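You operate a simulated robot arm through the tools that you are given. There is no shell and no other tool.

Carry out the task below with a simulated two-armed robot. There is one attempt and no reset: what you move stays moved.

Task
Pick up the upright yellow pipe with one hand, pass it to the other hand and put it on the shelf of the grey table. Set down upright: upright yellow pipe.

The check looks at the end state, three seconds after you hand in, the way a careful person would. Anything else that was tipped, shoved, dropped, spilled or broken makes it a failure.

Robot
Two 7-joint arms with two-finger parallel grippers on one trunk, on a base that moves. Base frame: it is fixed to the floor where the robot stands at the start and does not move with it; the origin is under the middle of the robot, x ahead of it, y to its left, z up. Readings come in cm, rad, newtons and seconds.
The left shoulder is at the start at [7, 13.4, 117.6], the right one opposite. With the tool pointing down near the work surface each hand reaches from about 18 to 64 cm from the robot's upright axis, wherever it stands, measured 20 degrees to its own side. Places, roughly: shelf of the grey table [-190, 70, 30]; upright yellow pipe (7x7x13 cm) [-170, 80, 100]. Payload 1.57 kg a hand.
Tool frame (each hand has its own): the origin (TCP) lies between the finger pads and is the grasp point; the fingertips stand 3 cm ahead of it; z points along the fingers, y is the line along which they close. Largest opening 8 cm; finger width 1.7, thickness 1.2; the body of the gripper, 4 by 8.2 cm, starts 8 cm behind the TCP.
Orientation is told as [roll, pitch, yaw] about the base's x, y, z axes, in that order, counted from this pose: with the fingers straight down and closing along the base's y, the tool's x points along the base's -x, its y along +y and its z along -z.

Tools
- The arms move only by the tool step_arm. It takes "left_targets", "right_targets" or both (then of equal length, played together; a hand with none holds still); each is a list that holds one entry, the list of rows, each a list of 7 numbers: the turn, a rotation vector about the tool's x, y, z in rad, then the shift along the tool's x, y, z in cm, then the gripper command, from -1 (shut) to 1 (fully open), values between in proportion. In form: [[[ax, ay, az, dx, dy, dz, gripper], ...]]. A call has 1 to 20 rows; each row shifts and turns the commanded pose from where the row before left it, along the tool's axes as they then stand. A row lasts 0.2 s, in which the tool goes at most 5 cm and 0.15 rad; a call with a longer step from one row to the next is refused whole, and so is a gripper value outside its range. Where a pose cannot be reached the arm comes as near as it can. A force on the tool above 40 N (or 10 N above the force at the start of the call, whichever is more), or a blocked arm, ends the call early, and 0.2 s more pass. The fingers move at their own pace (about 15.3 cm/s each) and stop on an object; they squeeze with about 42 N. The grip force told is the motor's: it shows also when the fingers shut on nothing. Time passes only in rows, and 0.2 s behind the last, so rows that do not move let the fingers close. It gives the time, the measured TCP pose, the force on the tool (base axes), the opening and the grip force at its end, in the units of the frame above (readings bear some noise), with the torque about the TCP (base axes, N m) and any sound that the robot's microphone picked up, and new pictures: "views" is both (left out), scene, wrist or none (wrist: the cameras of the hands that moved).
- Cameras (640 x 400 px; columns grow to the right, rows downward): "scene" is now at [13.75, 1.18, 140.42]; the picture's right is [0.10, -1.00, 0.00], its down [-0.60, -0.06, -0.80] and it looks along [0.79, 0.08, -0.60] (base axes); focal length 268 px, centre (320, 200). "left" rides on the left gripper at [7.2, 0.7, -12.2] in its tool frame; the picture's right is [-0.09, 1.00, 0.00], its down [-0.84, -0.08, -0.54] and it looks along [-0.54, -0.05, 0.84] (tool axes); focal length 238 px, centre (320, 200). "right" rides on the right gripper at [7.2, -0.7, -12.2] in its tool frame; the picture's right is [0.09, 1.00, 0.00], its down [-0.84, 0.08, -0.54] and it looks along [-0.54, 0.05, 0.84] (tool axes); focal length 238 px, centre (320, 200). There is no depth. A picture from a camera that has moved, and an enlarged one, comes with that camera's place and axes in the base frame and with its lens.
- slide_trunk(by): slides the trunk up (or, below 0, down) by that many cm; the arms and the scene camera ride with it, the base frame stays. It gives what a move gives, with no picture.
- roll_base(legs): drives the robot by 1 to 6 legs, each [ahead, left, turn to the left] in cm, cm and rad, along the robot's own axes; the way and the turn of a leg run together, so that a leg with both is an arc; at most 150 cm and 3.142 rad a leg. The arms and the cameras ride along, it lands a little off, and it stops where it bumps. It gives what a move gives, and a new picture of the scene camera.
- aim_head(pan, tilt): turns the head with the scene camera to pan (to the left, within 1.501 rad either way) and tilt (down, from -0.506 to 1.204), counted from straight ahead of the robot. It gives what a move gives, and a new picture of the scene camera.
- close_up(camera, box): a new picture of the part [left, top, right, bottom] of that camera's present view, enlarged. No time passes.
- hand_in(): hands the job in; it is judged then, once.

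Places have to be worked out from the pictures, the camera data and where the tool is seen. Open the grippers and draw the arms clear of the work before you hand the job in, unless the task says otherwise.

The tools are called after "Emit:" by a JSON object that holds its "op" and its "data". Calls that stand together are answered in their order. step_arm: Moves the arms, as the interface text tells. Its arguments: {"type":"object","properties":{"left_targets":{"type":"array","items":{"type":"array","items":{"type":"array","items":{"type":"number"}}}},"right_targets":{"type":"array","items":{"type":"array","items":{"type":"array","items":{"type":"number"}}}},"views":{"type":"string","enum":["both","scene","wrist","none"]}},"required":[]} The other tools are called the same way: slide_trunk (by) moves the trunk up or down; roll_base (legs) drives the base; aim_head (pan, tilt) turns the head that bears the scene camera; close_up (camera, box) takes an enlarged picture of a part of a camera's view; hand_in () hands the job in.

At the start:

```text
time_s: 0.0
left_position: [43.38, 21.23, 115.6]
left_orientation: [-0.001, -0.001, -0.001]
left_force: [0.2, 1.0, 0.4]
left_torque: [0.02, 0.0, 0.01]
left_finger_gap: 8.0
left_grip_force: 0.0
right_position: [44.46, -17.09, 120.44]
right_orientation: [0.001, 0.0, 0.0]
right_force: [0.2, -0.8, 0.4]
right_torque: [0.01, -0.02, -0.02]
right_finger_gap: 8.0
right_grip_force: 0.1
trunk travel left (down, up): [-75.0, 19.0]
robot x, y, heading: [-0.02, -0.26, 0.001]
head pan, tilt (commanded): [0.099, 0.649]
```

scene: 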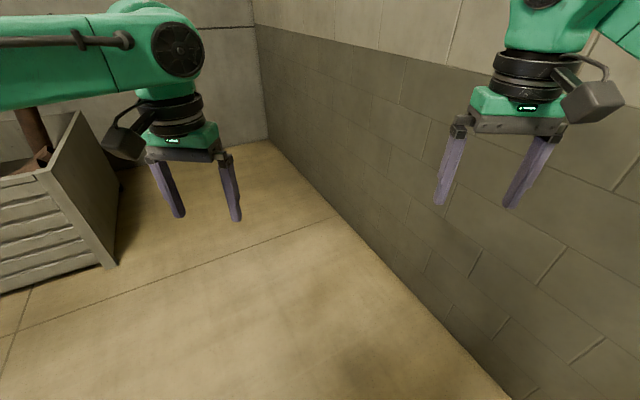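
right: 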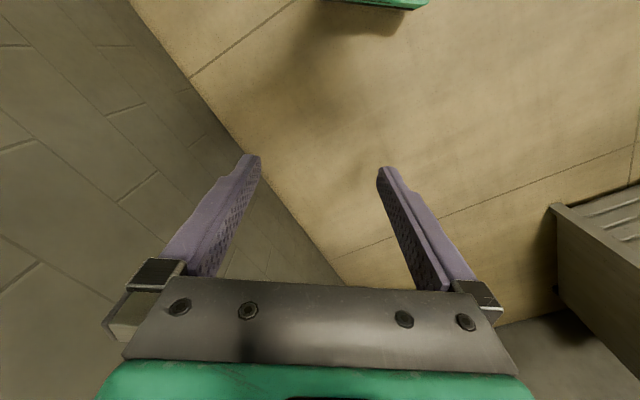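
left: 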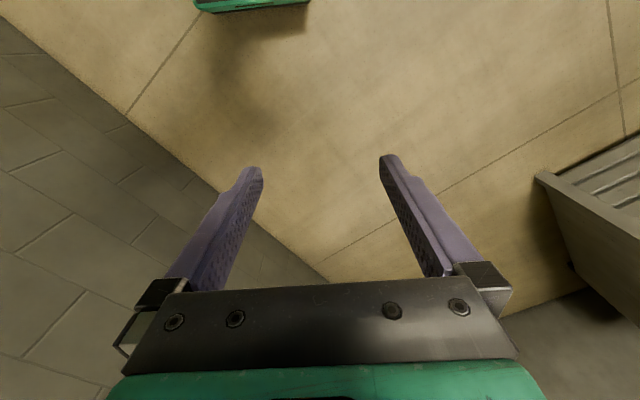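

The pictures show a wall to the right and a crate ahead-left; the work is behind the robot. I turn the head left to look around first.

Emit:
{"op": "aim_head", "data": {"pan": 1.5, "tilt": 0.5}}

```text
time_s: 1.5
left_position: [43.32, 21.3, 115.68]
left_orientation: [0.0, 0.002, 0.0]
left_force: [0.0, 0.7, -0.4]
left_torque: [0.02, 0.02, -0.01]
left_finger_gap: 8.01
left_grip_force: 0.1
right_position: [44.51, -17.07, 120.33]
right_orientation: [-0.001, 0.002, -0.001]
right_force: [-0.6, 0.6, 0.2]
right_torque: [-0.01, -0.02, 0.02]
right_finger_gap: 8.02
right_grip_force: 0.0
trunk travel left (down, up): [-75.0, 19.0]
robot x, y, heading: [0.22, -0.1, 0.004]
head pan, tilt (commanded): [1.499, 0.499]
camera scene: at [5.77, 9.4, 141.75], right [1.0, -0.07, 0.0], down [-0.03, -0.48, -0.88], along [0.06, 0.88, -0.48], focal length 268 px, centre (320, 200)
```

scene: 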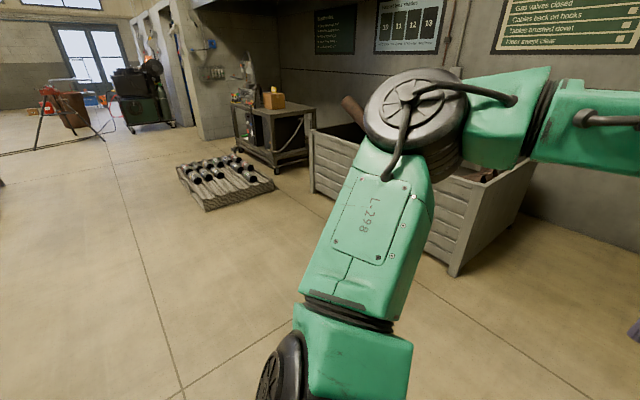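

The floor to the left is clear (the crate's nearest foot is about 1.4 m away). I turn the robot left by about 90 degrees and look further round.

Emit:
{"op": "roll_base", "data": {"legs": [[0, 0, 1.57]]}}

```text
time_s: 5.8
left_position: [-21.64, 43.16, 115.66]
left_orientation: [0.001, -0.001, 1.578]
left_force: [0.2, 0.5, 0.4]
left_torque: [-0.02, -0.02, -0.02]
left_finger_gap: 8.01
left_grip_force: 0.0
right_position: [16.76, 44.58, 120.35]
right_orientation: [0.0, 0.0, 1.578]
right_force: [1.0, -0.5, -1.0]
right_torque: [0.01, 0.03, 0.0]
right_finger_gap: 8.01
right_grip_force: 0.0
trunk travel left (down, up): [-75.0, 19.0]
robot x, y, heading: [0.08, 0.02, 1.578]
head pan, tilt (commanded): [1.499, 0.499]
camera scene: at [-9.01, 5.93, 141.75], right [0.06, 1.0, 0.0], down [0.48, -0.03, -0.88], along [-0.88, 0.06, -0.48], focal length 268 px, centre (320, 200)
```

scene: 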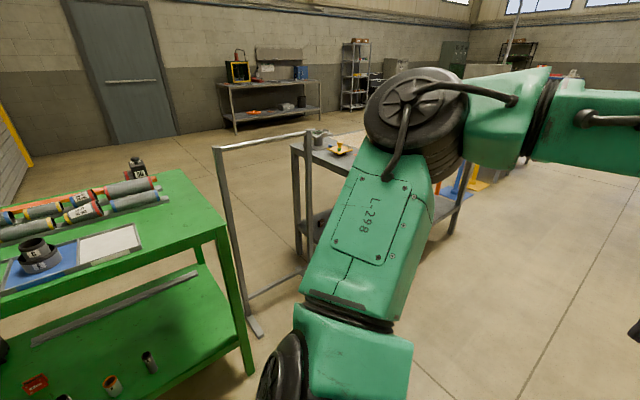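

A green table, a free-standing metal frame and the grey table come into view; the arm hides the grey table. I turn the head back toward center to see past the arm before turning the base further.

Emit:
{"op": "aim_head", "data": {"pan": 0.8, "tilt": 0.3}}

Emit:
{"op": "roll_base", "data": {"legs": [[0, 0, 0.8]]}}

```text
time_s: 6.8
left_position: [-21.47, 43.18, 115.66]
left_orientation: [0.001, -0.001, 1.578]
left_force: [0.5, 0.6, 0.6]
left_torque: [0.0, 0.02, 0.02]
left_finger_gap: 8.01
left_grip_force: 0.0
right_position: [16.8, 44.71, 120.36]
right_orientation: [0.001, -0.001, 1.577]
right_force: [0.2, 0.6, -0.1]
right_torque: [0.02, 0.0, -0.02]
right_finger_gap: 8.02
right_grip_force: 0.0
trunk travel left (down, up): [-75.0, 19.0]
robot x, y, heading: [0.14, 0.11, 1.58]
head pan, tilt (commanded): [0.799, 0.3]
camera scene: at [-6.69, 11.79, 143.59], right [0.69, 0.72, 0.0], down [0.21, -0.2, -0.96], along [-0.69, 0.66, -0.3], focal length 268 px, centre (320, 200)
```

scene: 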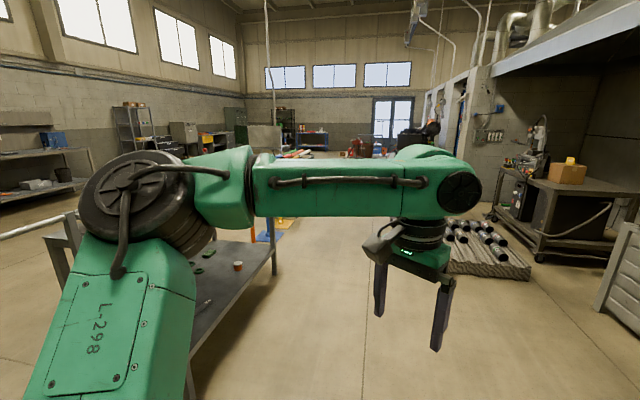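

```text
time_s: 9.3
left_position: [-46.12, 14.47, 115.54]
left_orientation: [0.001, -0.001, 2.38]
left_force: [0.5, 0.0, 0.7]
left_torque: [0.01, -0.02, 0.01]
left_finger_gap: 7.98
left_grip_force: 0.0
right_position: [-20.34, 43.02, 120.35]
right_orientation: [0.0, 0.0, 2.38]
right_force: [0.2, 0.5, 0.6]
right_torque: [-0.02, -0.02, 0.0]
right_finger_gap: 8.01
right_grip_force: 0.1
trunk travel left (down, up): [-75.0, 19.0]
robot x, y, heading: [-0.25, 0.0, 2.38]
head pan, tilt (commanded): [0.799, 0.3]
camera scene: at [-12.86, 3.45, 143.59], right [-0.04, 1.0, 0.0], down [0.3, 0.01, -0.96], along [-0.95, -0.04, -0.3], focal length 268 px, centre (320, 200)
```

scene: 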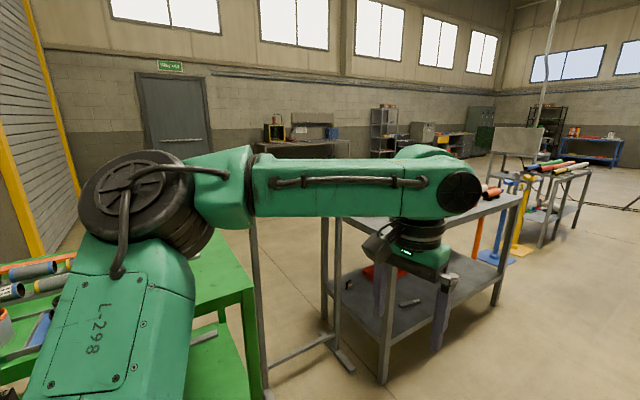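

The grey table with its lower shelf is ahead of the robot now. I center the head to see it between the arms.

Emit:
{"op": "aim_head", "data": {"pan": 0.2, "tilt": 0.4}}

```text
time_s: 10.3
left_position: [-46.03, 14.49, 115.66]
left_orientation: [0.001, 0.001, 2.382]
left_force: [0.2, 1.5, -0.3]
left_torque: [-0.01, 0.0, 0.01]
left_finger_gap: 7.97
left_grip_force: 0.0
right_position: [-20.43, 43.04, 120.35]
right_orientation: [0.001, 0.001, 2.378]
right_force: [0.5, 0.1, 0.1]
right_torque: [-0.02, 0.01, -0.05]
right_finger_gap: 8.0
right_grip_force: 0.1
trunk travel left (down, up): [-75.0, 19.0]
robot x, y, heading: [-0.12, 0.09, 2.381]
head pan, tilt (commanded): [0.201, 0.4]
camera scene: at [-11.4, 8.69, 142.66], right [0.53, 0.85, 0.0], down [0.33, -0.21, -0.92], along [-0.78, 0.49, -0.39], focal length 268 px, centre (320, 200)
```

scene: 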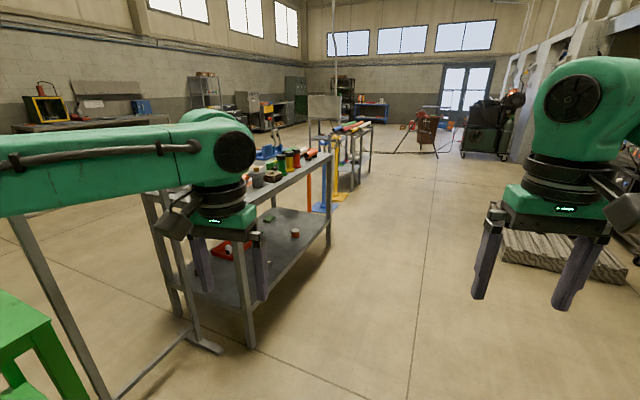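

Emit:
{"op": "close_up", "data": {"camera": "scene", "box": [140, 100, 400, 280]}}

```text
2.22 times, centred on (270, 190) of scene
camera zoom: at [-11.4, 8.69, 142.66], right [0.53, 0.85, 0.0], down [0.33, -0.21, -0.92], along [-0.78, 0.49, -0.39], focal length 594 px, centre (431, 222)
```

zoom: 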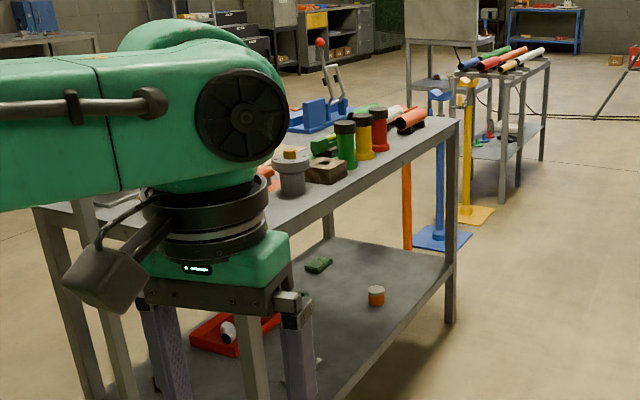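

From this view the three upright pipes stand along the near edge of the grey table, the yellow one at about (-170, 82), with table feet at about (-130, 33) and (-200, 137). I drive clear of the table to about (-60, 100) and turn to face its long side squarely.

Emit:
{"op": "roll_base", "data": {"legs": [[112, -31, 0], [0, 0, 1.36]]}}

Emit:
{"op": "aim_head", "data": {"pan": 0.0, "tilt": 0.5}}

```text
time_s: 19.6
left_position: [-83.92, 57.74, 115.58]
left_orientation: [0.0, -0.001, -2.547]
left_force: [-0.5, -0.4, -0.2]
left_torque: [0.0, 0.01, -0.01]
left_finger_gap: 8.03
left_grip_force: 0.1
right_position: [-106.3, 89.03, 120.39]
right_orientation: [0.001, 0.0, -2.548]
right_force: [-0.2, 0.5, 0.0]
right_torque: [0.0, -0.02, -0.02]
right_finger_gap: 7.98
right_grip_force: 0.1
trunk travel left (down, up): [-75.0, 19.0]
robot x, y, heading: [-59.41, 99.66, -2.553]
head pan, tilt (commanded): [0.201, 0.4]
camera scene: at [-70.43, 90.52, 142.66], right [-0.71, 0.7, 0.0], down [0.27, 0.28, -0.92], along [-0.65, -0.66, -0.39], focal length 268 px, centre (320, 200)
```

scene: 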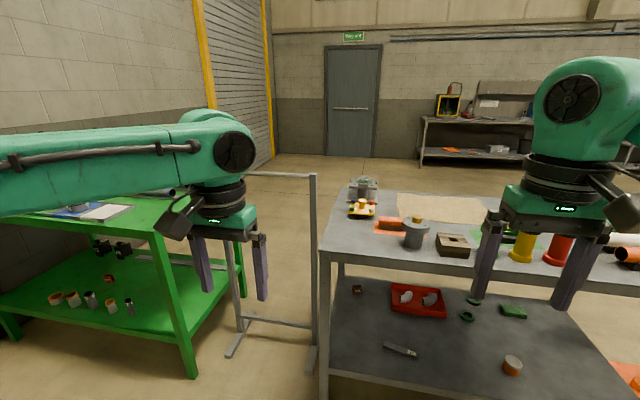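

```text
time_s: 20.3
left_position: [-83.9, 57.85, 115.58]
left_orientation: [0.0, 0.001, -2.548]
left_force: [-0.4, 0.4, 0.8]
left_torque: [0.01, -0.01, 0.02]
left_finger_gap: 7.99
left_grip_force: 0.0
right_position: [-106.21, 88.97, 120.39]
right_orientation: [-0.001, 0.001, -2.548]
right_force: [-0.4, 0.4, -0.2]
right_torque: [-0.02, 0.05, -0.02]
right_finger_gap: 7.98
right_grip_force: 0.2
trunk travel left (down, up): [-75.0, 19.0]
robot x, y, heading: [-60.29, 99.56, -2.55]
head pan, tilt (commanded): [0.0, 0.499]
camera scene: at [-71.46, 92.01, 141.75], right [-0.56, 0.83, 0.0], down [0.4, 0.27, -0.88], along [-0.73, -0.49, -0.48], focal length 268 px, centre (320, 200)
```

scene: 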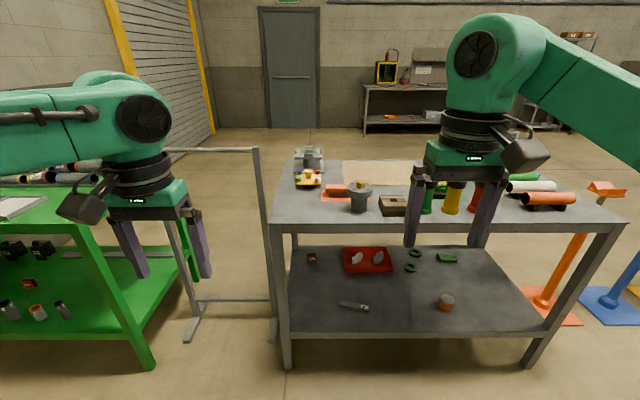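

The table is squarely ahead, its near feet about 80 cm in front of the camera. I zoom in on the pipes and then on the shelf to judge places.

Emit:
{"op": "close_up", "data": {"camera": "scene", "box": [360, 150, 520, 250]}}

Emit:
{"op": "close_up", "data": {"camera": "scene", "box": [260, 220, 580, 380]}}

```text
4.00 times, centred on (440, 200) of scene
camera zoom: at [-71.46, 92.01, 141.75], right [-0.56, 0.83, 0.0], down [0.4, 0.27, -0.88], along [-0.73, -0.49, -0.48], focal length 1070 px, centre (-160, 200)
```

zoom: 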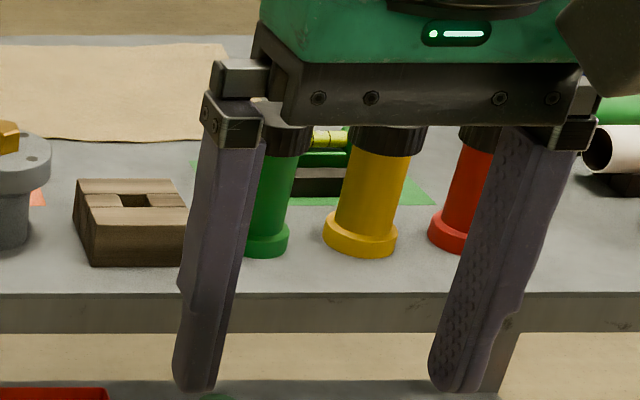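

```text
2.00 times, centred on (420, 300) of scene
camera zoom: at [-71.46, 92.01, 141.75], right [-0.56, 0.83, 0.0], down [0.4, 0.27, -0.88], along [-0.73, -0.49, -0.48], focal length 535 px, centre (120, 0)
```

zoom: 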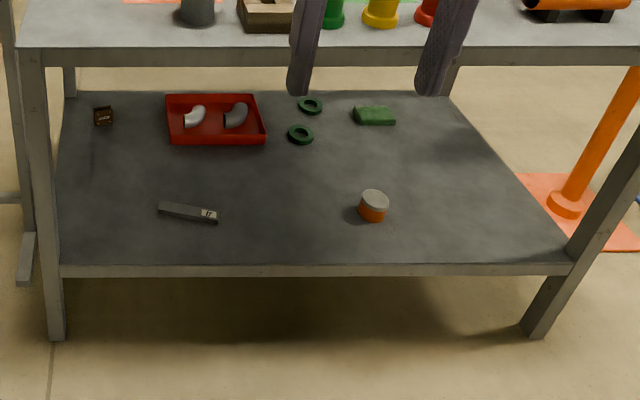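

The yellow pipe has a 7 cm flange, a ~5.7 cm body and a 7 cm black cap, with ~3 cm gaps to the green and red pipes. I look down to learn how far the robot's own base sticks out before approaching the table.

Emit:
{"op": "aim_head", "data": {"pan": 0.0, "tilt": 1.2}}

```text
time_s: 21.4
left_position: [-83.95, 57.74, 115.71]
left_orientation: [0.0, 0.0, -2.548]
left_force: [-0.7, 0.0, 0.6]
left_torque: [0.01, 0.03, 0.0]
left_finger_gap: 7.98
left_grip_force: 0.0
right_position: [-106.26, 88.82, 120.32]
right_orientation: [0.001, 0.0, -2.548]
right_force: [0.1, 0.0, 0.2]
right_torque: [0.02, 0.02, -0.02]
right_finger_gap: 7.97
right_grip_force: 0.0
trunk travel left (down, up): [-75.0, 19.0]
robot x, y, heading: [-60.12, 99.28, -2.548]
head pan, tilt (commanded): [0.0, 1.201]
camera scene: at [-68.57, 93.98, 136.38], right [-0.56, 0.83, 0.0], down [0.77, 0.52, -0.36], along [-0.3, -0.2, -0.93], focal length 268 px, centre (320, 200)
```

scene: 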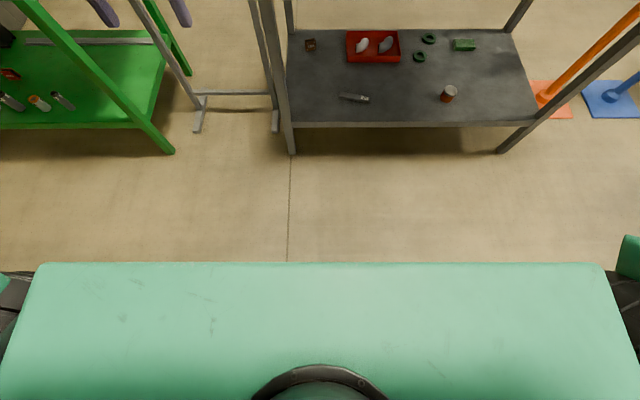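

The base does not extend beyond ~29 cm ahead of its axis, and the table edge is ~92 cm ahead of the axis; the pipe is ~103 cm ahead and ~49 cm to the right. I shift right and approach to within ~52 cm of the edge, hands well above the table items.

Emit:
{"op": "roll_base", "data": {"legs": [[0, -31.5, 0], [40, 0, 0]]}}

Emit:
{"op": "aim_head", "data": {"pan": 0.0, "tilt": 0.7}}

```text
time_s: 25.6
left_position: [-134.68, 62.12, 115.72]
left_orientation: [-0.001, -0.002, -2.554]
left_force: [-0.5, 0.0, 0.1]
left_torque: [0.02, -0.01, 0.0]
left_finger_gap: 8.0
left_grip_force: 0.1
right_position: [-156.89, 93.35, 120.41]
right_orientation: [0.0, -0.001, -2.554]
right_force: [0.4, 0.0, 0.1]
right_torque: [0.01, 0.02, 0.01]
right_finger_gap: 7.99
right_grip_force: 0.0
trunk travel left (down, up): [-75.0, 19.0]
robot x, y, heading: [-110.56, 103.72, -2.557]
head pan, tilt (commanded): [0.0, 1.201]
camera scene: at [-119.14, 98.11, 136.39], right [-0.55, 0.83, 0.0], down [0.78, 0.52, -0.36], along [-0.3, -0.2, -0.93], focal length 268 px, centre (320, 200)
```

scene: 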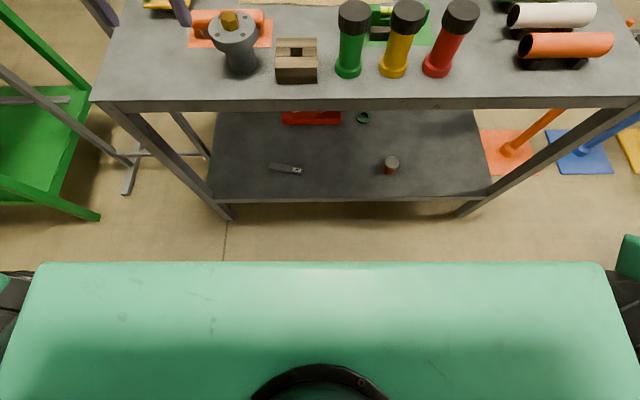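

```text
time_s: 26.5
left_position: [-134.84, 61.85, 115.63]
left_orientation: [0.0, -0.001, -2.554]
left_force: [0.4, -0.3, 1.0]
left_torque: [0.01, 0.01, -0.02]
left_finger_gap: 8.0
left_grip_force: 0.0
right_position: [-157.01, 93.21, 120.39]
right_orientation: [0.0, -0.001, -2.554]
right_force: [0.5, 0.2, -1.5]
right_torque: [0.0, 0.0, 0.02]
right_finger_gap: 7.98
right_grip_force: 0.0
trunk travel left (down, up): [-75.0, 19.0]
robot x, y, heading: [-110.3, 103.87, -2.555]
head pan, tilt (commanded): [0.0, 0.7]
camera scene: at [-121.68, 96.42, 139.97], right [-0.55, 0.83, 0.0], down [0.54, 0.36, -0.76], along [-0.64, -0.42, -0.64], focal length 268 px, centre (320, 200)
```

scene: 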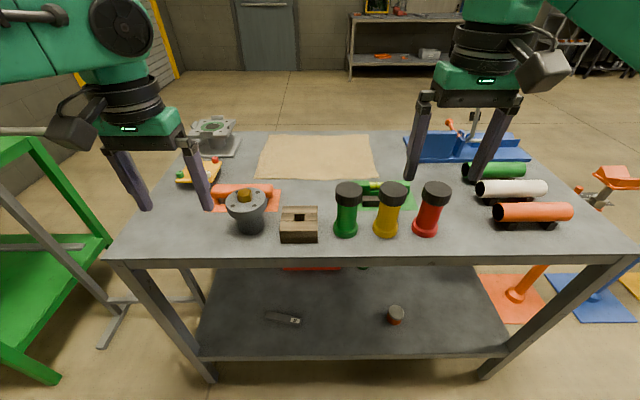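

The three pipes are in full view now. I zoom in on the yellow pipe for a precise fix.

Emit:
{"op": "close_up", "data": {"camera": "scene", "box": [320, 170, 480, 270]}}

```text
4.00 times, centred on (400, 220) of scene
camera zoom: at [-121.68, 96.42, 139.97], right [-0.55, 0.83, 0.0], down [0.54, 0.36, -0.76], along [-0.64, -0.42, -0.64], focal length 1070 px, centre (0, 120)
```

zoom: 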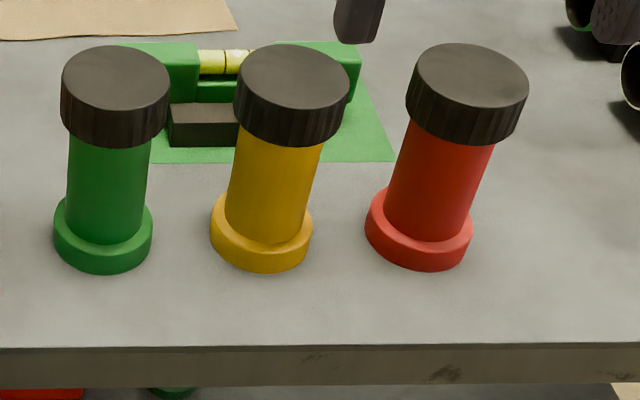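

Fit of cap and flange gives the pipe axis about (-171.2, 83.8), base z≈89.7, top ≈102.6: that is 62 cm ahead of the robot axis and 17 cm right. I move 10 cm closer (edge then ~44 cm from the axis) and turn the right hand by 90° so its fingers close fore-and-aft, between neither neighbour.

Emit:
{"op": "roll_base", "data": {"legs": [[10, 0, 0]]}}

Emit:
{"op": "step_arm", "data": {"right_targets": [[[0, 0, -0.1428, 0, 0, 0, 1], [0, 0, -0.1428, 0, 0, 0, 1], [0, 0, -0.1428, 0, 0, 0, 1], [0, 0, -0.1428, 0, 0, 0, 1], [0, 0, -0.1428, 0, 0, 0, 1], [0, 0, -0.1428, 0, 0, 0, 1], [0, 0, -0.1428, 0, 0, 0, 1], [0, 0, -0.1428, 0, 0, 0, 1], [0, 0, -0.1428, 0, 0, 0, 1], [0, 0, -0.1428, 0, 0, 0, 1], [0, 0, -0.1428, 0, 0, 0, 1]]], "views": "both"}}

```text
time_s: 27.7
left_position: [-142.87, 56.6, 115.76]
left_orientation: [-0.001, -0.002, -2.556]
left_force: [0.2, -0.2, 0.3]
left_torque: [-0.02, 0.01, 0.01]
left_finger_gap: 8.0
left_grip_force: 0.0
right_position: [-164.99, 87.81, 120.58]
right_orientation: [0.0, -0.003, -2.557]
right_force: [-0.2, -0.4, -0.4]
right_torque: [-0.03, 0.01, 0.03]
right_finger_gap: 7.97
right_grip_force: 0.0
trunk travel left (down, up): [-75.0, 19.0]
robot x, y, heading: [-118.8, 98.01, -2.557]
head pan, tilt (commanded): [0.0, 0.7]
camera scene: at [-129.68, 91.11, 140.01], right [-0.55, 0.83, 0.0], down [0.54, 0.36, -0.77], along [-0.64, -0.42, -0.64], focal length 268 px, centre (320, 200)
```

scene: 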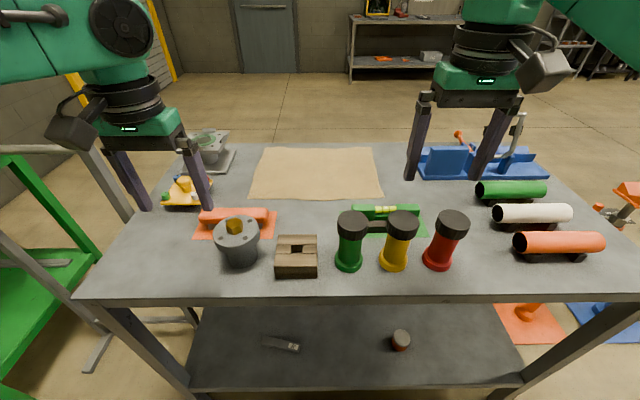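

```text
time_s: 30.1
left_position: [-143.04, 56.41, 115.6]
left_orientation: [0.001, 0.001, -2.554]
left_force: [-0.6, -0.3, 0.1]
left_torque: [-0.01, 0.01, -0.01]
left_finger_gap: 8.0
left_grip_force: 0.1
right_position: [-140.67, 87.91, 113.76]
right_orientation: [-0.001, 0.001, -0.987]
right_force: [0.0, 0.0, -0.1]
right_torque: [0.0, 0.0, 0.02]
right_finger_gap: 7.98
right_grip_force: 0.1
right hand out of reach, approached as far as the arm can: row 4, 5, 6, 7, 8, 9, 10, 11
trunk travel left (down, up): [-75.0, 19.0]
robot x, y, heading: [-118.54, 98.13, -2.56]
head pan, tilt (commanded): [0.0, 0.7]
camera scene: at [-129.8, 90.9, 139.98], right [-0.55, 0.83, 0.0], down [0.54, 0.36, -0.77], along [-0.64, -0.42, -0.64], focal length 268 px, centre (320, 200)
camera right: at [-145.01, 93.6, 125.74], right [0.78, 0.63, 0.0], down [0.53, -0.65, 0.54], along [0.34, -0.42, -0.84], focal length 238 px, centre (320, 200)
```

scene: 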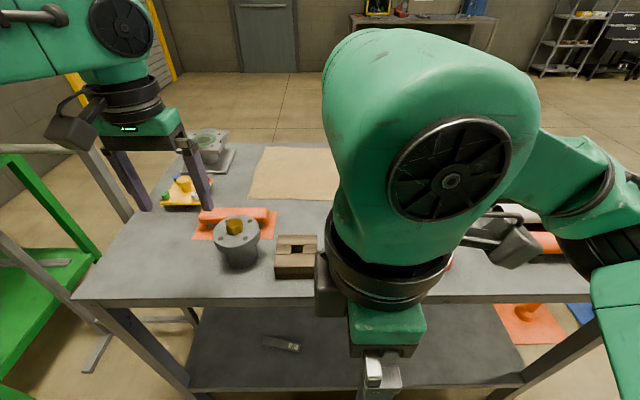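
right: 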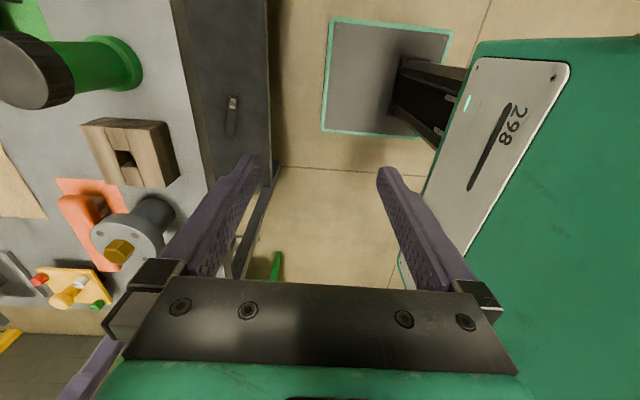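

The right arm cannot hold that 90° yaw at this height and pulled back toward the body. The gaps to the neighbours allow a much smaller yaw, so I turn back to about 0.4 rad and check where the hand goes.

Emit:
{"op": "step_arm", "data": {"right_targets": [[[0, 0, 0.1428, 0, 0, 0, 1], [0, 0, 0.1428, 0, 0, 0, 1], [0, 0, 0.1428, 0, 0, 0, 1], [0, 0, 0.1428, 0, 0, 0, 1], [0, 0, 0.1428, 0, 0, 0, 1], [0, 0, 0.1428, 0, 0, 0, 1], [0, 0, 0.1428, 0, 0, 0, 1], [0, 0, 0.1428, 0, 0, 0, 1]]], "views": "both"}}

```text
time_s: 31.9
left_position: [-143.09, 56.45, 115.73]
left_orientation: [0.001, 0.0, -2.555]
left_force: [-0.4, 0.5, 0.4]
left_torque: [0.02, 0.01, -0.02]
left_finger_gap: 8.0
left_grip_force: 0.1
right_position: [-140.6, 88.0, 113.67]
right_orientation: [0.0, -0.001, -2.128]
right_force: [0.4, 0.5, -0.3]
right_torque: [0.02, 0.01, 0.02]
right_finger_gap: 8.0
right_grip_force: 0.0
trunk travel left (down, up): [-75.0, 19.0]
robot x, y, heading: [-118.76, 97.95, -2.55]
head pan, tilt (commanded): [0.0, 0.7]
camera scene: at [-129.91, 90.95, 139.98], right [-0.55, 0.83, 0.0], down [0.54, 0.36, -0.76], along [-0.64, -0.42, -0.64], focal length 268 px, centre (320, 200)
camera right: at [-137.35, 94.46, 125.71], right [0.89, -0.45, 0.0], down [-0.38, -0.75, 0.54], along [-0.24, -0.48, -0.84], focal length 238 px, centre (320, 200)
```

scene: 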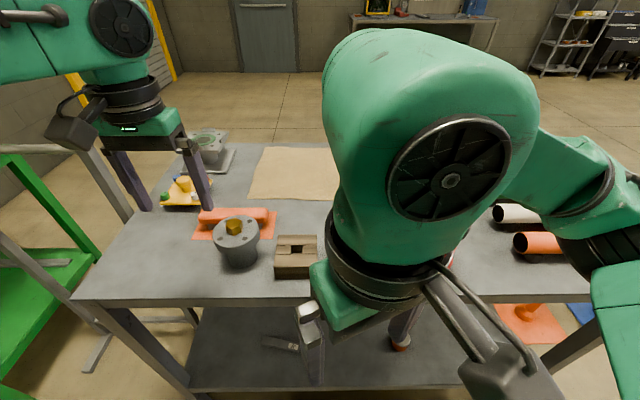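
right: 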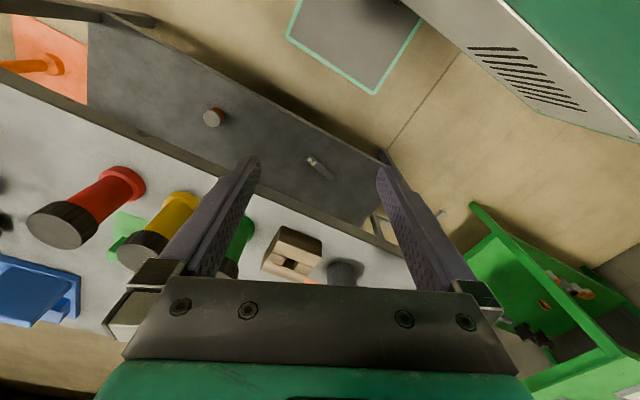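

The hand turned in place (commands follow the reached pose). I raise the trunk 15 cm so the arm has more room for a tool-down reach over the table.

Emit:
{"op": "slide_trunk", "data": {"by": 15}}

```text
time_s: 33.6
left_position: [-143.08, 56.47, 130.58]
left_orientation: [0.001, -0.001, -2.554]
left_force: [1.1, 0.3, 1.0]
left_torque: [-0.02, 0.01, -0.01]
left_finger_gap: 8.02
left_grip_force: 0.1
right_position: [-140.81, 88.1, 128.72]
right_orientation: [0.0, -0.003, -2.127]
right_force: [0.5, 0.4, 0.6]
right_torque: [-0.03, 0.0, 0.02]
right_finger_gap: 7.99
right_grip_force: 0.1
trunk travel left (down, up): [-90.0, 4.0]
robot x, y, heading: [-118.69, 98.25, -2.559]
head pan, tilt (commanded): [0.0, 0.7]
```

I carry the right hand forward and down to about (-165, 88, 118), still well above the pipe tops.

Emit:
{"op": "step_arm", "data": {"right_targets": [[[0, 0, 0, -1.843, -2.924, 1.529, 1], [0, 0, 0, -1.843, -2.924, 1.529, 1], [0, 0, 0, -1.843, -2.924, 1.529, 1], [0, 0, 0, -1.843, -2.924, 1.529, 1], [0, 0, 0, -1.843, -2.924, 1.529, 1], [0, 0, 0, -1.843, -2.924, 1.529, 1], [0, 0, 0, -1.843, -2.924, 1.529, 1]]], "views": "both"}}

```text
time_s: 35.2
left_position: [-143.2, 56.4, 130.72]
left_orientation: [0.0, 0.0, -2.556]
left_force: [-0.6, 0.7, 0.0]
left_torque: [0.0, 0.0, 0.02]
left_finger_gap: 8.01
left_grip_force: 0.0
right_position: [-165.0, 87.87, 117.89]
right_orientation: [-0.001, -0.001, -2.127]
right_force: [-0.1, 0.3, 0.3]
right_torque: [0.0, 0.01, 0.01]
right_finger_gap: 7.99
right_grip_force: 0.1
trunk travel left (down, up): [-90.0, 4.0]
robot x, y, heading: [-118.5, 98.51, -2.554]
head pan, tilt (commanded): [0.0, 0.7]
camera scene: at [-130.06, 90.94, 154.97], right [-0.55, 0.83, 0.0], down [0.54, 0.36, -0.76], along [-0.64, -0.42, -0.64], focal length 268 px, centre (320, 200)
camera right: at [-161.68, 94.33, 130.01], right [0.89, -0.45, 0.0], down [-0.38, -0.75, 0.54], along [-0.24, -0.48, -0.84], focal length 238 px, centre (320, 200)
```

scene: 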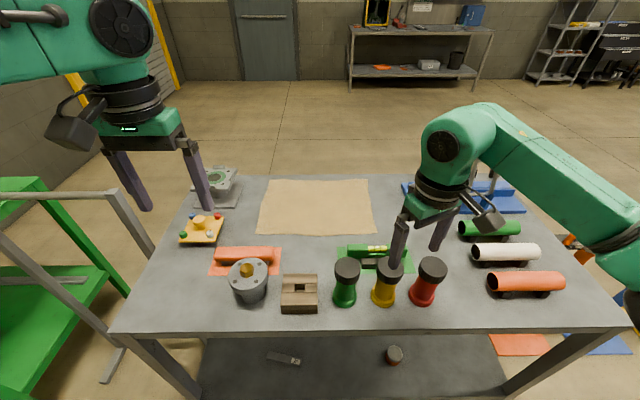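
right: 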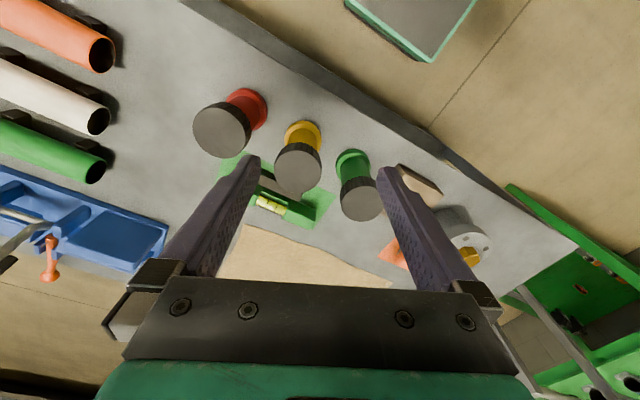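

The hand reached (-165, 88, 118). I zoom the wrist camera onto the yellow cap to refine its position.

Emit:
{"op": "close_up", "data": {"camera": "right", "box": [180, 80, 420, 230]}}

Emit:
{"op": "close_up", "data": {"camera": "scene", "box": [310, 220, 470, 320]}}

```text
2.67 times, centred on (300, 155) of right
camera zoom: at [-161.68, 94.33, 130.01], right [0.89, -0.45, 0.0], down [-0.38, -0.75, 0.54], along [-0.24, -0.48, -0.84], focal length 636 px, centre (373, 320)
```

zoom: 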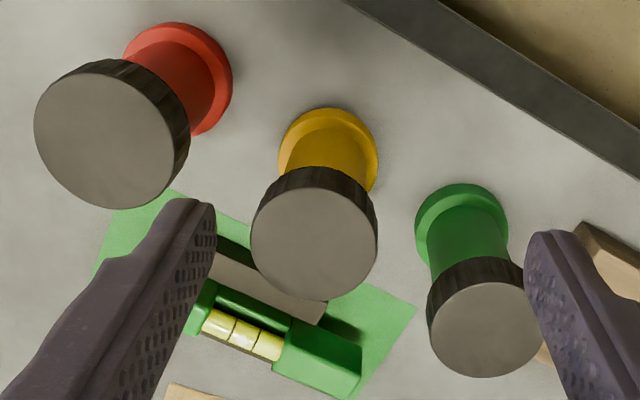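

```text
4.00 times, centred on (390, 270) of scene
camera zoom: at [-130.06, 90.94, 154.97], right [-0.55, 0.83, 0.0], down [0.54, 0.36, -0.76], along [-0.64, -0.42, -0.64], focal length 1070 px, centre (40, -80)
```

zoom: 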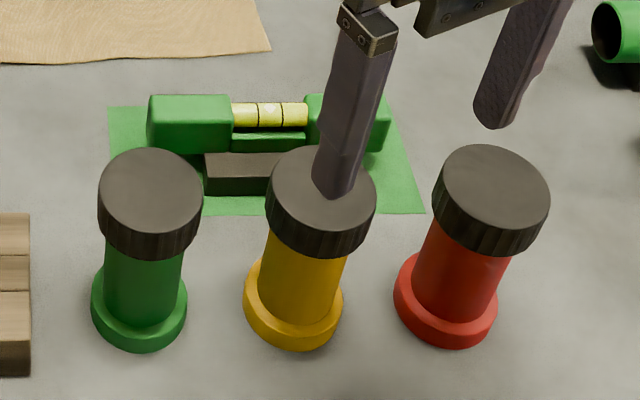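

Wrist and scene fixes agree on the pipe axis at about (-170.4, 83.8), cap diameter ~6.2, so an 8 cm opening gives nearly 1 cm each side. I move over it, stopping at TCP z=110 (tips ~4 cm above the cap).

Emit:
{"op": "step_arm", "data": {"right_targets": [[[0, 0, 0, -1.578, -0.607, 1.975, 1], [0, 0, 0, -1.578, -0.607, 1.975, 1], [0, 0, 0, -1.578, -0.607, 1.975, 1], [0, 0, 0, -1.578, -0.607, 1.975, 1]]], "views": "both"}}

```text
time_s: 36.2
left_position: [-143.21, 56.39, 130.68]
left_orientation: [-0.002, 0.0, -2.556]
left_force: [1.2, 0.2, -0.1]
left_torque: [0.03, -0.02, -0.01]
left_finger_gap: 8.01
left_grip_force: 0.1
right_position: [-169.82, 84.04, 110.77]
right_orientation: [0.0, -0.004, -2.129]
right_force: [-0.2, 0.0, 0.2]
right_torque: [0.02, 0.02, 0.03]
right_finger_gap: 8.01
right_grip_force: 0.1
right hand out of reach, approached as far as the arm can: row 4
trunk travel left (down, up): [-90.0, 4.0]
robot x, y, heading: [-118.78, 98.1, -2.559]
head pan, tilt (commanded): [0.0, 0.7]
camera scene: at [-129.88, 90.87, 154.97], right [-0.55, 0.83, 0.0], down [0.54, 0.36, -0.76], along [-0.64, -0.42, -0.64], focal length 268 px, centre (320, 200)
camera right: at [-166.46, 90.48, 122.8], right [0.89, -0.45, 0.0], down [-0.38, -0.75, 0.54], along [-0.24, -0.49, -0.84], focal length 238 px, centre (320, 200)
```

scene: 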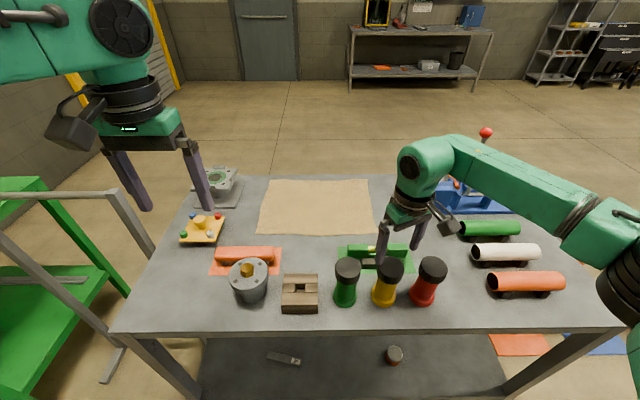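
right: 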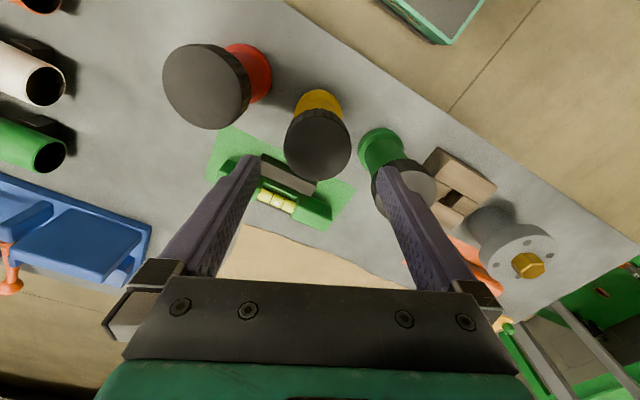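

The last row was just out of reach for the arm's present posture, at 51 cm ahead. I drive 6 cm closer (edge then ~38 cm from the axis, base reaches <29 cm) and re-fix the hand against the cap.

Emit:
{"op": "roll_base", "data": {"legs": [[6, 0, 0]]}}

```text
time_s: 37.2
left_position: [-147.24, 53.65, 131.1]
left_orientation: [0.0, -0.008, -2.556]
left_force: [1.2, 0.6, 0.6]
left_torque: [-0.07, 0.03, 0.0]
left_finger_gap: 8.0
left_grip_force: 0.1
right_position: [-174.05, 81.22, 111.26]
right_orientation: [-0.003, -0.011, -2.127]
right_force: [1.3, 0.1, 0.4]
right_torque: [-0.07, 0.03, -0.03]
right_finger_gap: 7.98
right_grip_force: 0.1
trunk travel left (down, up): [-90.0, 4.0]
robot x, y, heading: [-123.86, 94.88, -2.559]
head pan, tilt (commanded): [0.0, 0.7]
camera scene: at [-133.83, 88.37, 155.1], right [-0.55, 0.83, 0.0], down [0.53, 0.35, -0.77], along [-0.64, -0.43, -0.64], focal length 268 px, centre (320, 200)
```

scene: 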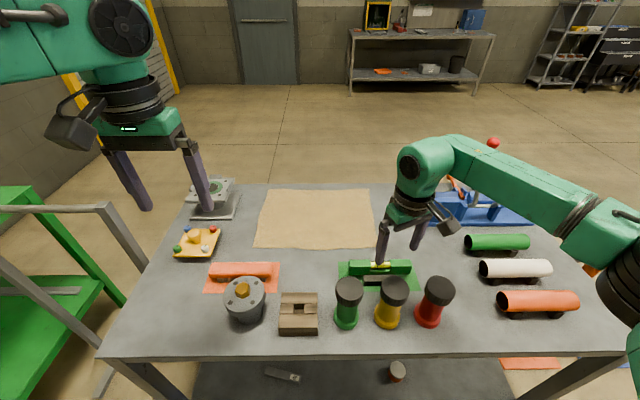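

The hand is now ~4.5 cm past the pipe. I bring it back over the axis and settle at z≈109 with a wrist picture.

Emit:
{"op": "step_arm", "data": {"right_targets": [[[0, 0, 0, 2.06, 0.865, 0.9, 1], [0, 0, 0, 2.06, 0.865, 0.9, 1], [0, 0, 0, 0, 0, 0, 1]]], "views": "both"}}

Emit:
{"op": "close_up", "data": {"camera": "right", "box": [180, 60, 440, 222]}}

Emit:
{"op": "close_up", "data": {"camera": "scene", "box": [320, 230, 480, 330]}}

```text
time_s: 38.0
left_position: [-147.97, 53.1, 130.54]
left_orientation: [0.001, 0.001, -2.556]
left_force: [-0.4, 0.8, -0.8]
left_torque: [-0.02, 0.03, -0.01]
left_finger_gap: 8.0
left_grip_force: 0.1
right_position: [-171.13, 83.32, 108.9]
right_orientation: [-0.001, 0.001, -2.13]
right_force: [-0.8, -0.5, 0.4]
right_torque: [0.02, -0.01, 0.01]
right_finger_gap: 8.01
right_grip_force: 0.0
trunk travel left (down, up): [-90.0, 4.0]
robot x, y, heading: [-123.59, 94.83, -2.553]
head pan, tilt (commanded): [0.0, 0.7]
camera scene: at [-134.9, 87.59, 154.97], right [-0.55, 0.83, 0.0], down [0.54, 0.36, -0.76], along [-0.64, -0.42, -0.64], focal length 268 px, centre (320, 200)
camera right: at [-167.72, 89.74, 121.01], right [0.89, -0.45, 0.0], down [-0.38, -0.75, 0.54], along [-0.24, -0.48, -0.84], focal length 238 px, centre (320, 200)
```

scene: 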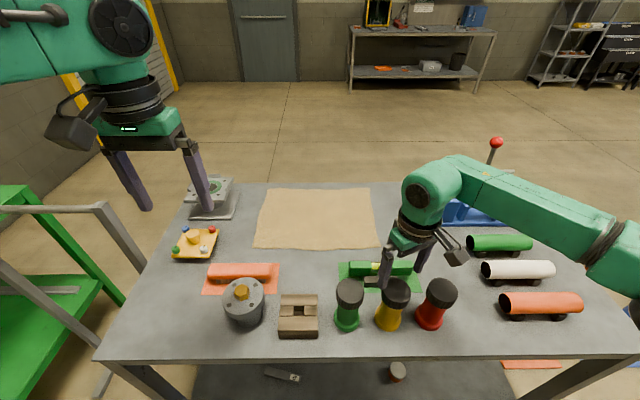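
right: 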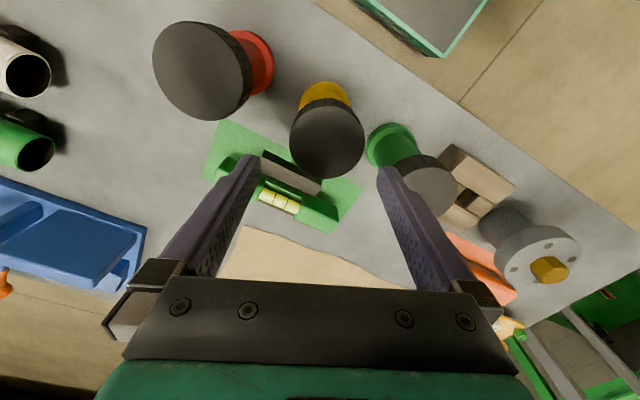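

```text
2.46 times, centred on (310, 141) of right
camera zoom: at [-167.72, 89.74, 121.01], right [0.89, -0.45, 0.0], down [-0.38, -0.75, 0.54], along [-0.24, -0.48, -0.84], focal length 587 px, centre (345, 345)
```

zoom: 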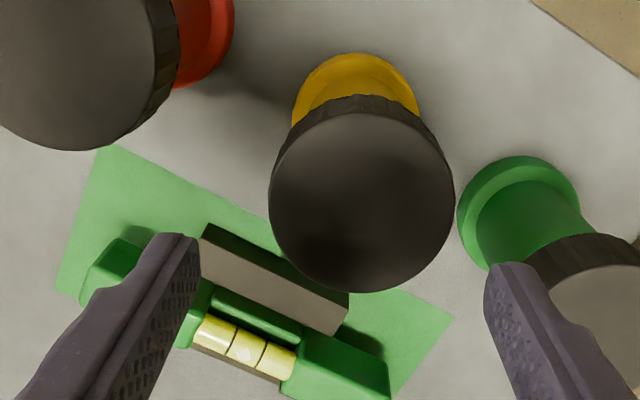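

```text
4.00 times, centred on (400, 280) of scene
camera zoom: at [-134.9, 87.59, 154.97], right [-0.55, 0.83, 0.0], down [0.54, 0.36, -0.76], along [-0.64, -0.42, -0.64], focal length 1070 px, centre (0, -120)
```

zoom: 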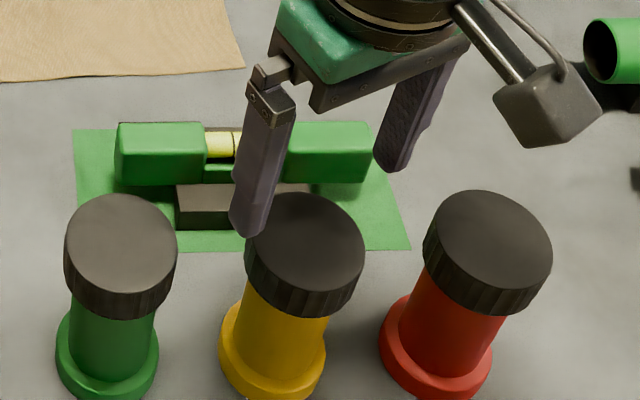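

The wrist view puts the cap center at (+0.9, +0.4) cm in tool x,y from the TCP. I correct that and descend to TCP z≈104.5, tips just around the cap's top edge, and check.

Emit:
{"op": "step_arm", "data": {"right_targets": [[[0, 0, 0, 0.88, 0.43, 0, 1], [0, 0, 0, 0, 0, 1.5, 1], [0, 0, 0, 0, 0, 1.5, 1], [0, 0, 0, 0, 0, 1.4, 1], [0, 0, 0, 0, 0, 0, 1]]], "views": "both"}}

Emit:
{"op": "close_up", "data": {"camera": "right", "box": [180, 60, 440, 222]}}

Emit:
{"op": "close_up", "data": {"camera": "scene", "box": [320, 230, 480, 330]}}

```text
time_s: 39.2
left_position: [-148.03, 53.21, 130.84]
left_orientation: [0.0, -0.001, -2.556]
left_force: [-0.2, 0.3, -0.3]
left_torque: [-0.02, 0.0, 0.01]
left_finger_gap: 8.03
left_grip_force: 0.1
right_position: [-170.17, 83.91, 104.53]
right_orientation: [0.001, -0.001, -2.128]
right_force: [-0.7, -0.1, -0.9]
right_torque: [-0.01, -0.01, -0.02]
right_finger_gap: 8.0
right_grip_force: 0.0
trunk travel left (down, up): [-90.0, 4.0]
robot x, y, heading: [-124.16, 94.85, -2.56]
head pan, tilt (commanded): [0.0, 0.7]
camera scene: at [-134.83, 87.69, 154.98], right [-0.55, 0.83, 0.0], down [0.54, 0.36, -0.77], along [-0.64, -0.42, -0.64], focal length 268 px, centre (320, 200)
camera right: at [-166.88, 90.34, 116.59], right [0.89, -0.45, 0.0], down [-0.38, -0.75, 0.54], along [-0.24, -0.49, -0.84], focal length 238 px, centre (320, 200)
```

scene: 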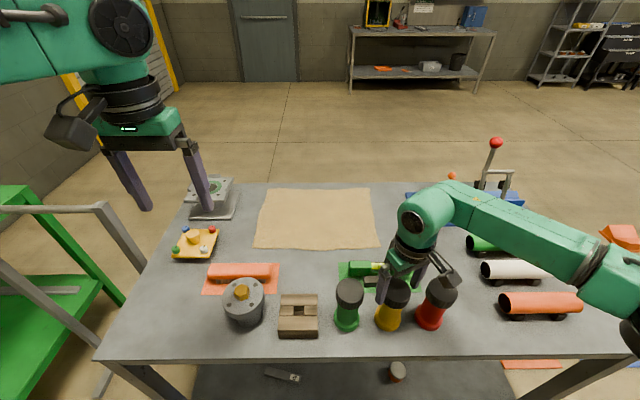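
right: 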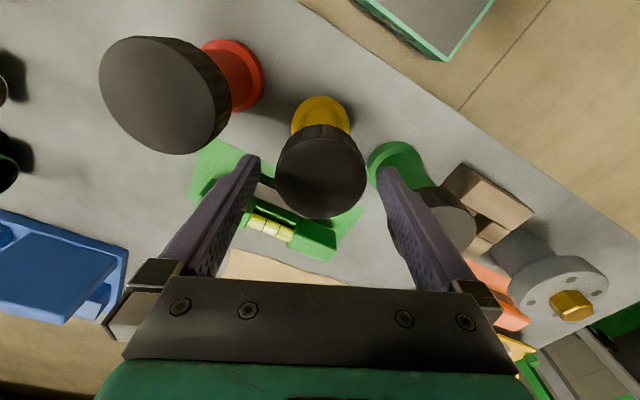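

```text
2.46 times, centred on (310, 141) of right
camera zoom: at [-166.88, 90.34, 116.59], right [0.89, -0.45, 0.0], down [-0.38, -0.75, 0.54], along [-0.24, -0.49, -0.84], focal length 587 px, centre (345, 345)
```

zoom: 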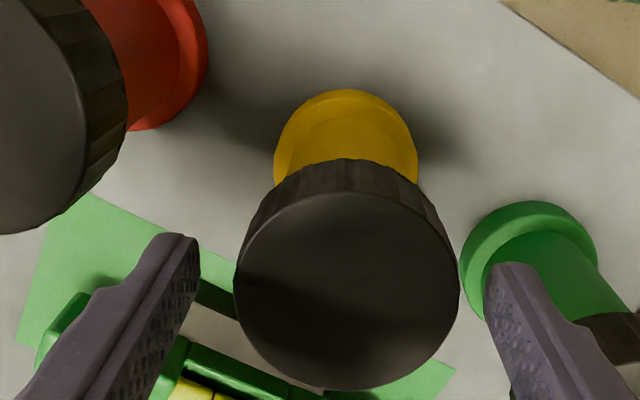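

```text
4.00 times, centred on (400, 280) of scene
camera zoom: at [-134.83, 87.69, 154.98], right [-0.55, 0.83, 0.0], down [0.54, 0.36, -0.77], along [-0.64, -0.42, -0.64], focal length 1070 px, centre (0, -120)
```

zoom: 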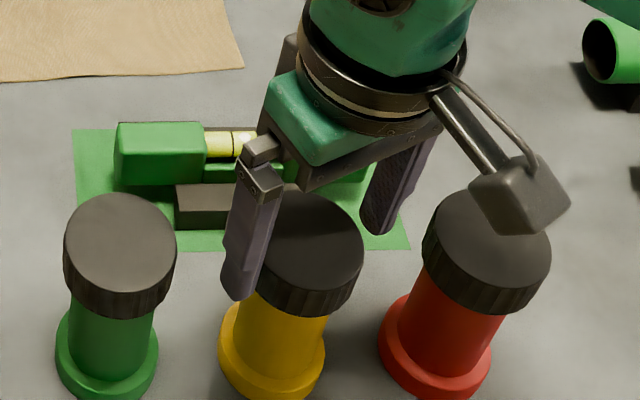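

The cap is centered between the fingers (offset < 0.1 cm). I descend 4 cm to TCP z≈100.5, staying open, and then close on the cap.

Emit:
{"op": "step_arm", "data": {"right_targets": [[[0, 0, 0, 0, 0, 1.4, 1], [0, 0, 0, 0, 0, 1.3, 1], [0, 0, 0, 0, 0, 1.3, 1], [0, 0, 0, 0, 0, 0, 1]]], "views": "both"}}

```text
time_s: 40.2
left_position: [-148.09, 53.21, 130.69]
left_orientation: [0.0, 0.0, -2.555]
left_force: [0.0, -0.1, -0.1]
left_torque: [-0.01, -0.01, -0.01]
left_finger_gap: 8.01
left_grip_force: 0.1
right_position: [-170.21, 83.81, 100.53]
right_orientation: [0.001, -0.002, -2.127]
right_force: [-0.4, 0.7, 0.1]
right_torque: [-0.03, -0.02, 0.02]
right_finger_gap: 8.01
right_grip_force: 0.0
trunk travel left (down, up): [-90.0, 4.0]
robot x, y, heading: [-123.82, 95.02, -2.554]
head pan, tilt (commanded): [0.0, 0.7]
camera scene: at [-134.88, 87.65, 154.98], right [-0.55, 0.83, 0.0], down [0.54, 0.36, -0.76], along [-0.64, -0.42, -0.64], focal length 268 px, centre (320, 200)
camera right: at [-166.94, 90.33, 112.53], right [0.89, -0.45, 0.0], down [-0.38, -0.75, 0.54], along [-0.24, -0.49, -0.84], focal length 238 px, centre (320, 200)
```

scene: 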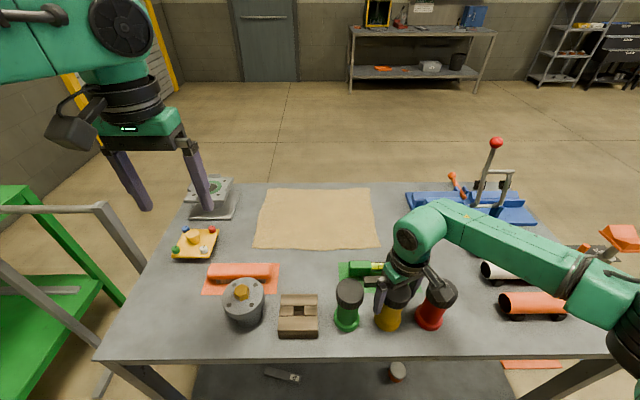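
right: 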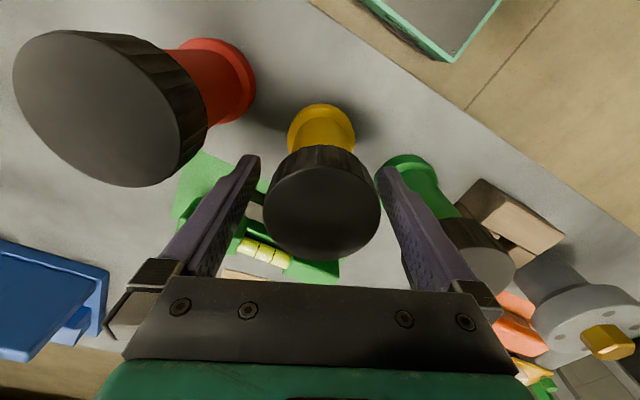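

The cap sits centered between the pads with its top ~1.3 cm above the TCP. I close the right gripper.

Emit:
{"op": "step_arm", "data": {"right_targets": [[[0, 0, 0, 0, 0, 0, 0.4], [0, 0, 0, 0, 0, 0, -1], [0, 0, 0, 0, 0, 0, -1], [0, 0, 0, 0, 0, 0, -1]]], "views": "both"}}

```text
time_s: 41.2
left_position: [-147.98, 53.13, 130.66]
left_orientation: [0.002, 0.0, -2.556]
left_force: [0.9, 0.2, 0.3]
left_torque: [0.01, 0.01, 0.01]
left_finger_gap: 8.02
left_grip_force: 0.0
right_position: [-170.26, 83.86, 100.61]
right_orientation: [0.001, -0.002, -2.127]
right_force: [1.1, -0.2, -0.5]
right_torque: [-0.04, -0.06, 0.03]
right_finger_gap: 5.88
right_grip_force: 41.7
trunk travel left (down, up): [-90.0, 4.0]
robot x, y, heading: [-123.79, 95.14, -2.554]
head pan, tilt (commanded): [0.0, 0.7]
camera scene: at [-134.83, 87.62, 154.98], right [-0.55, 0.83, 0.0], down [0.54, 0.36, -0.76], along [-0.64, -0.42, -0.64], focal length 268 px, centre (320, 200)
camera right: at [-166.9, 90.3, 112.57], right [0.89, -0.45, 0.0], down [-0.38, -0.75, 0.54], along [-0.24, -0.49, -0.84], focal length 238 px, centre (320, 200)
```

scene: 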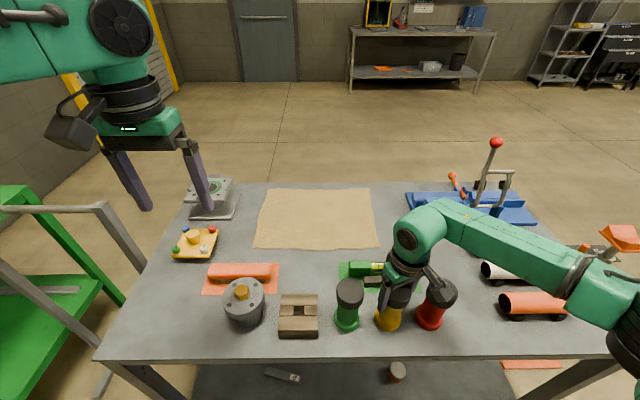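
right: 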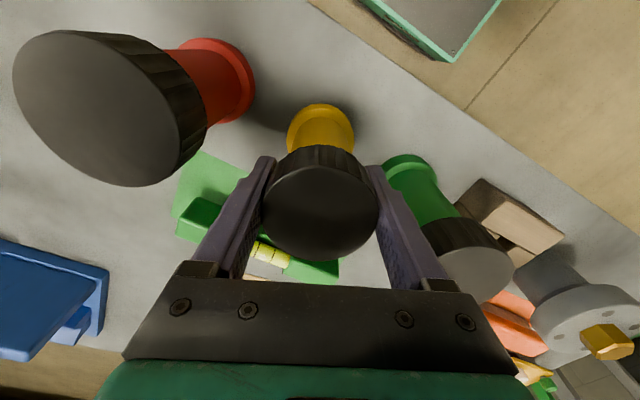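

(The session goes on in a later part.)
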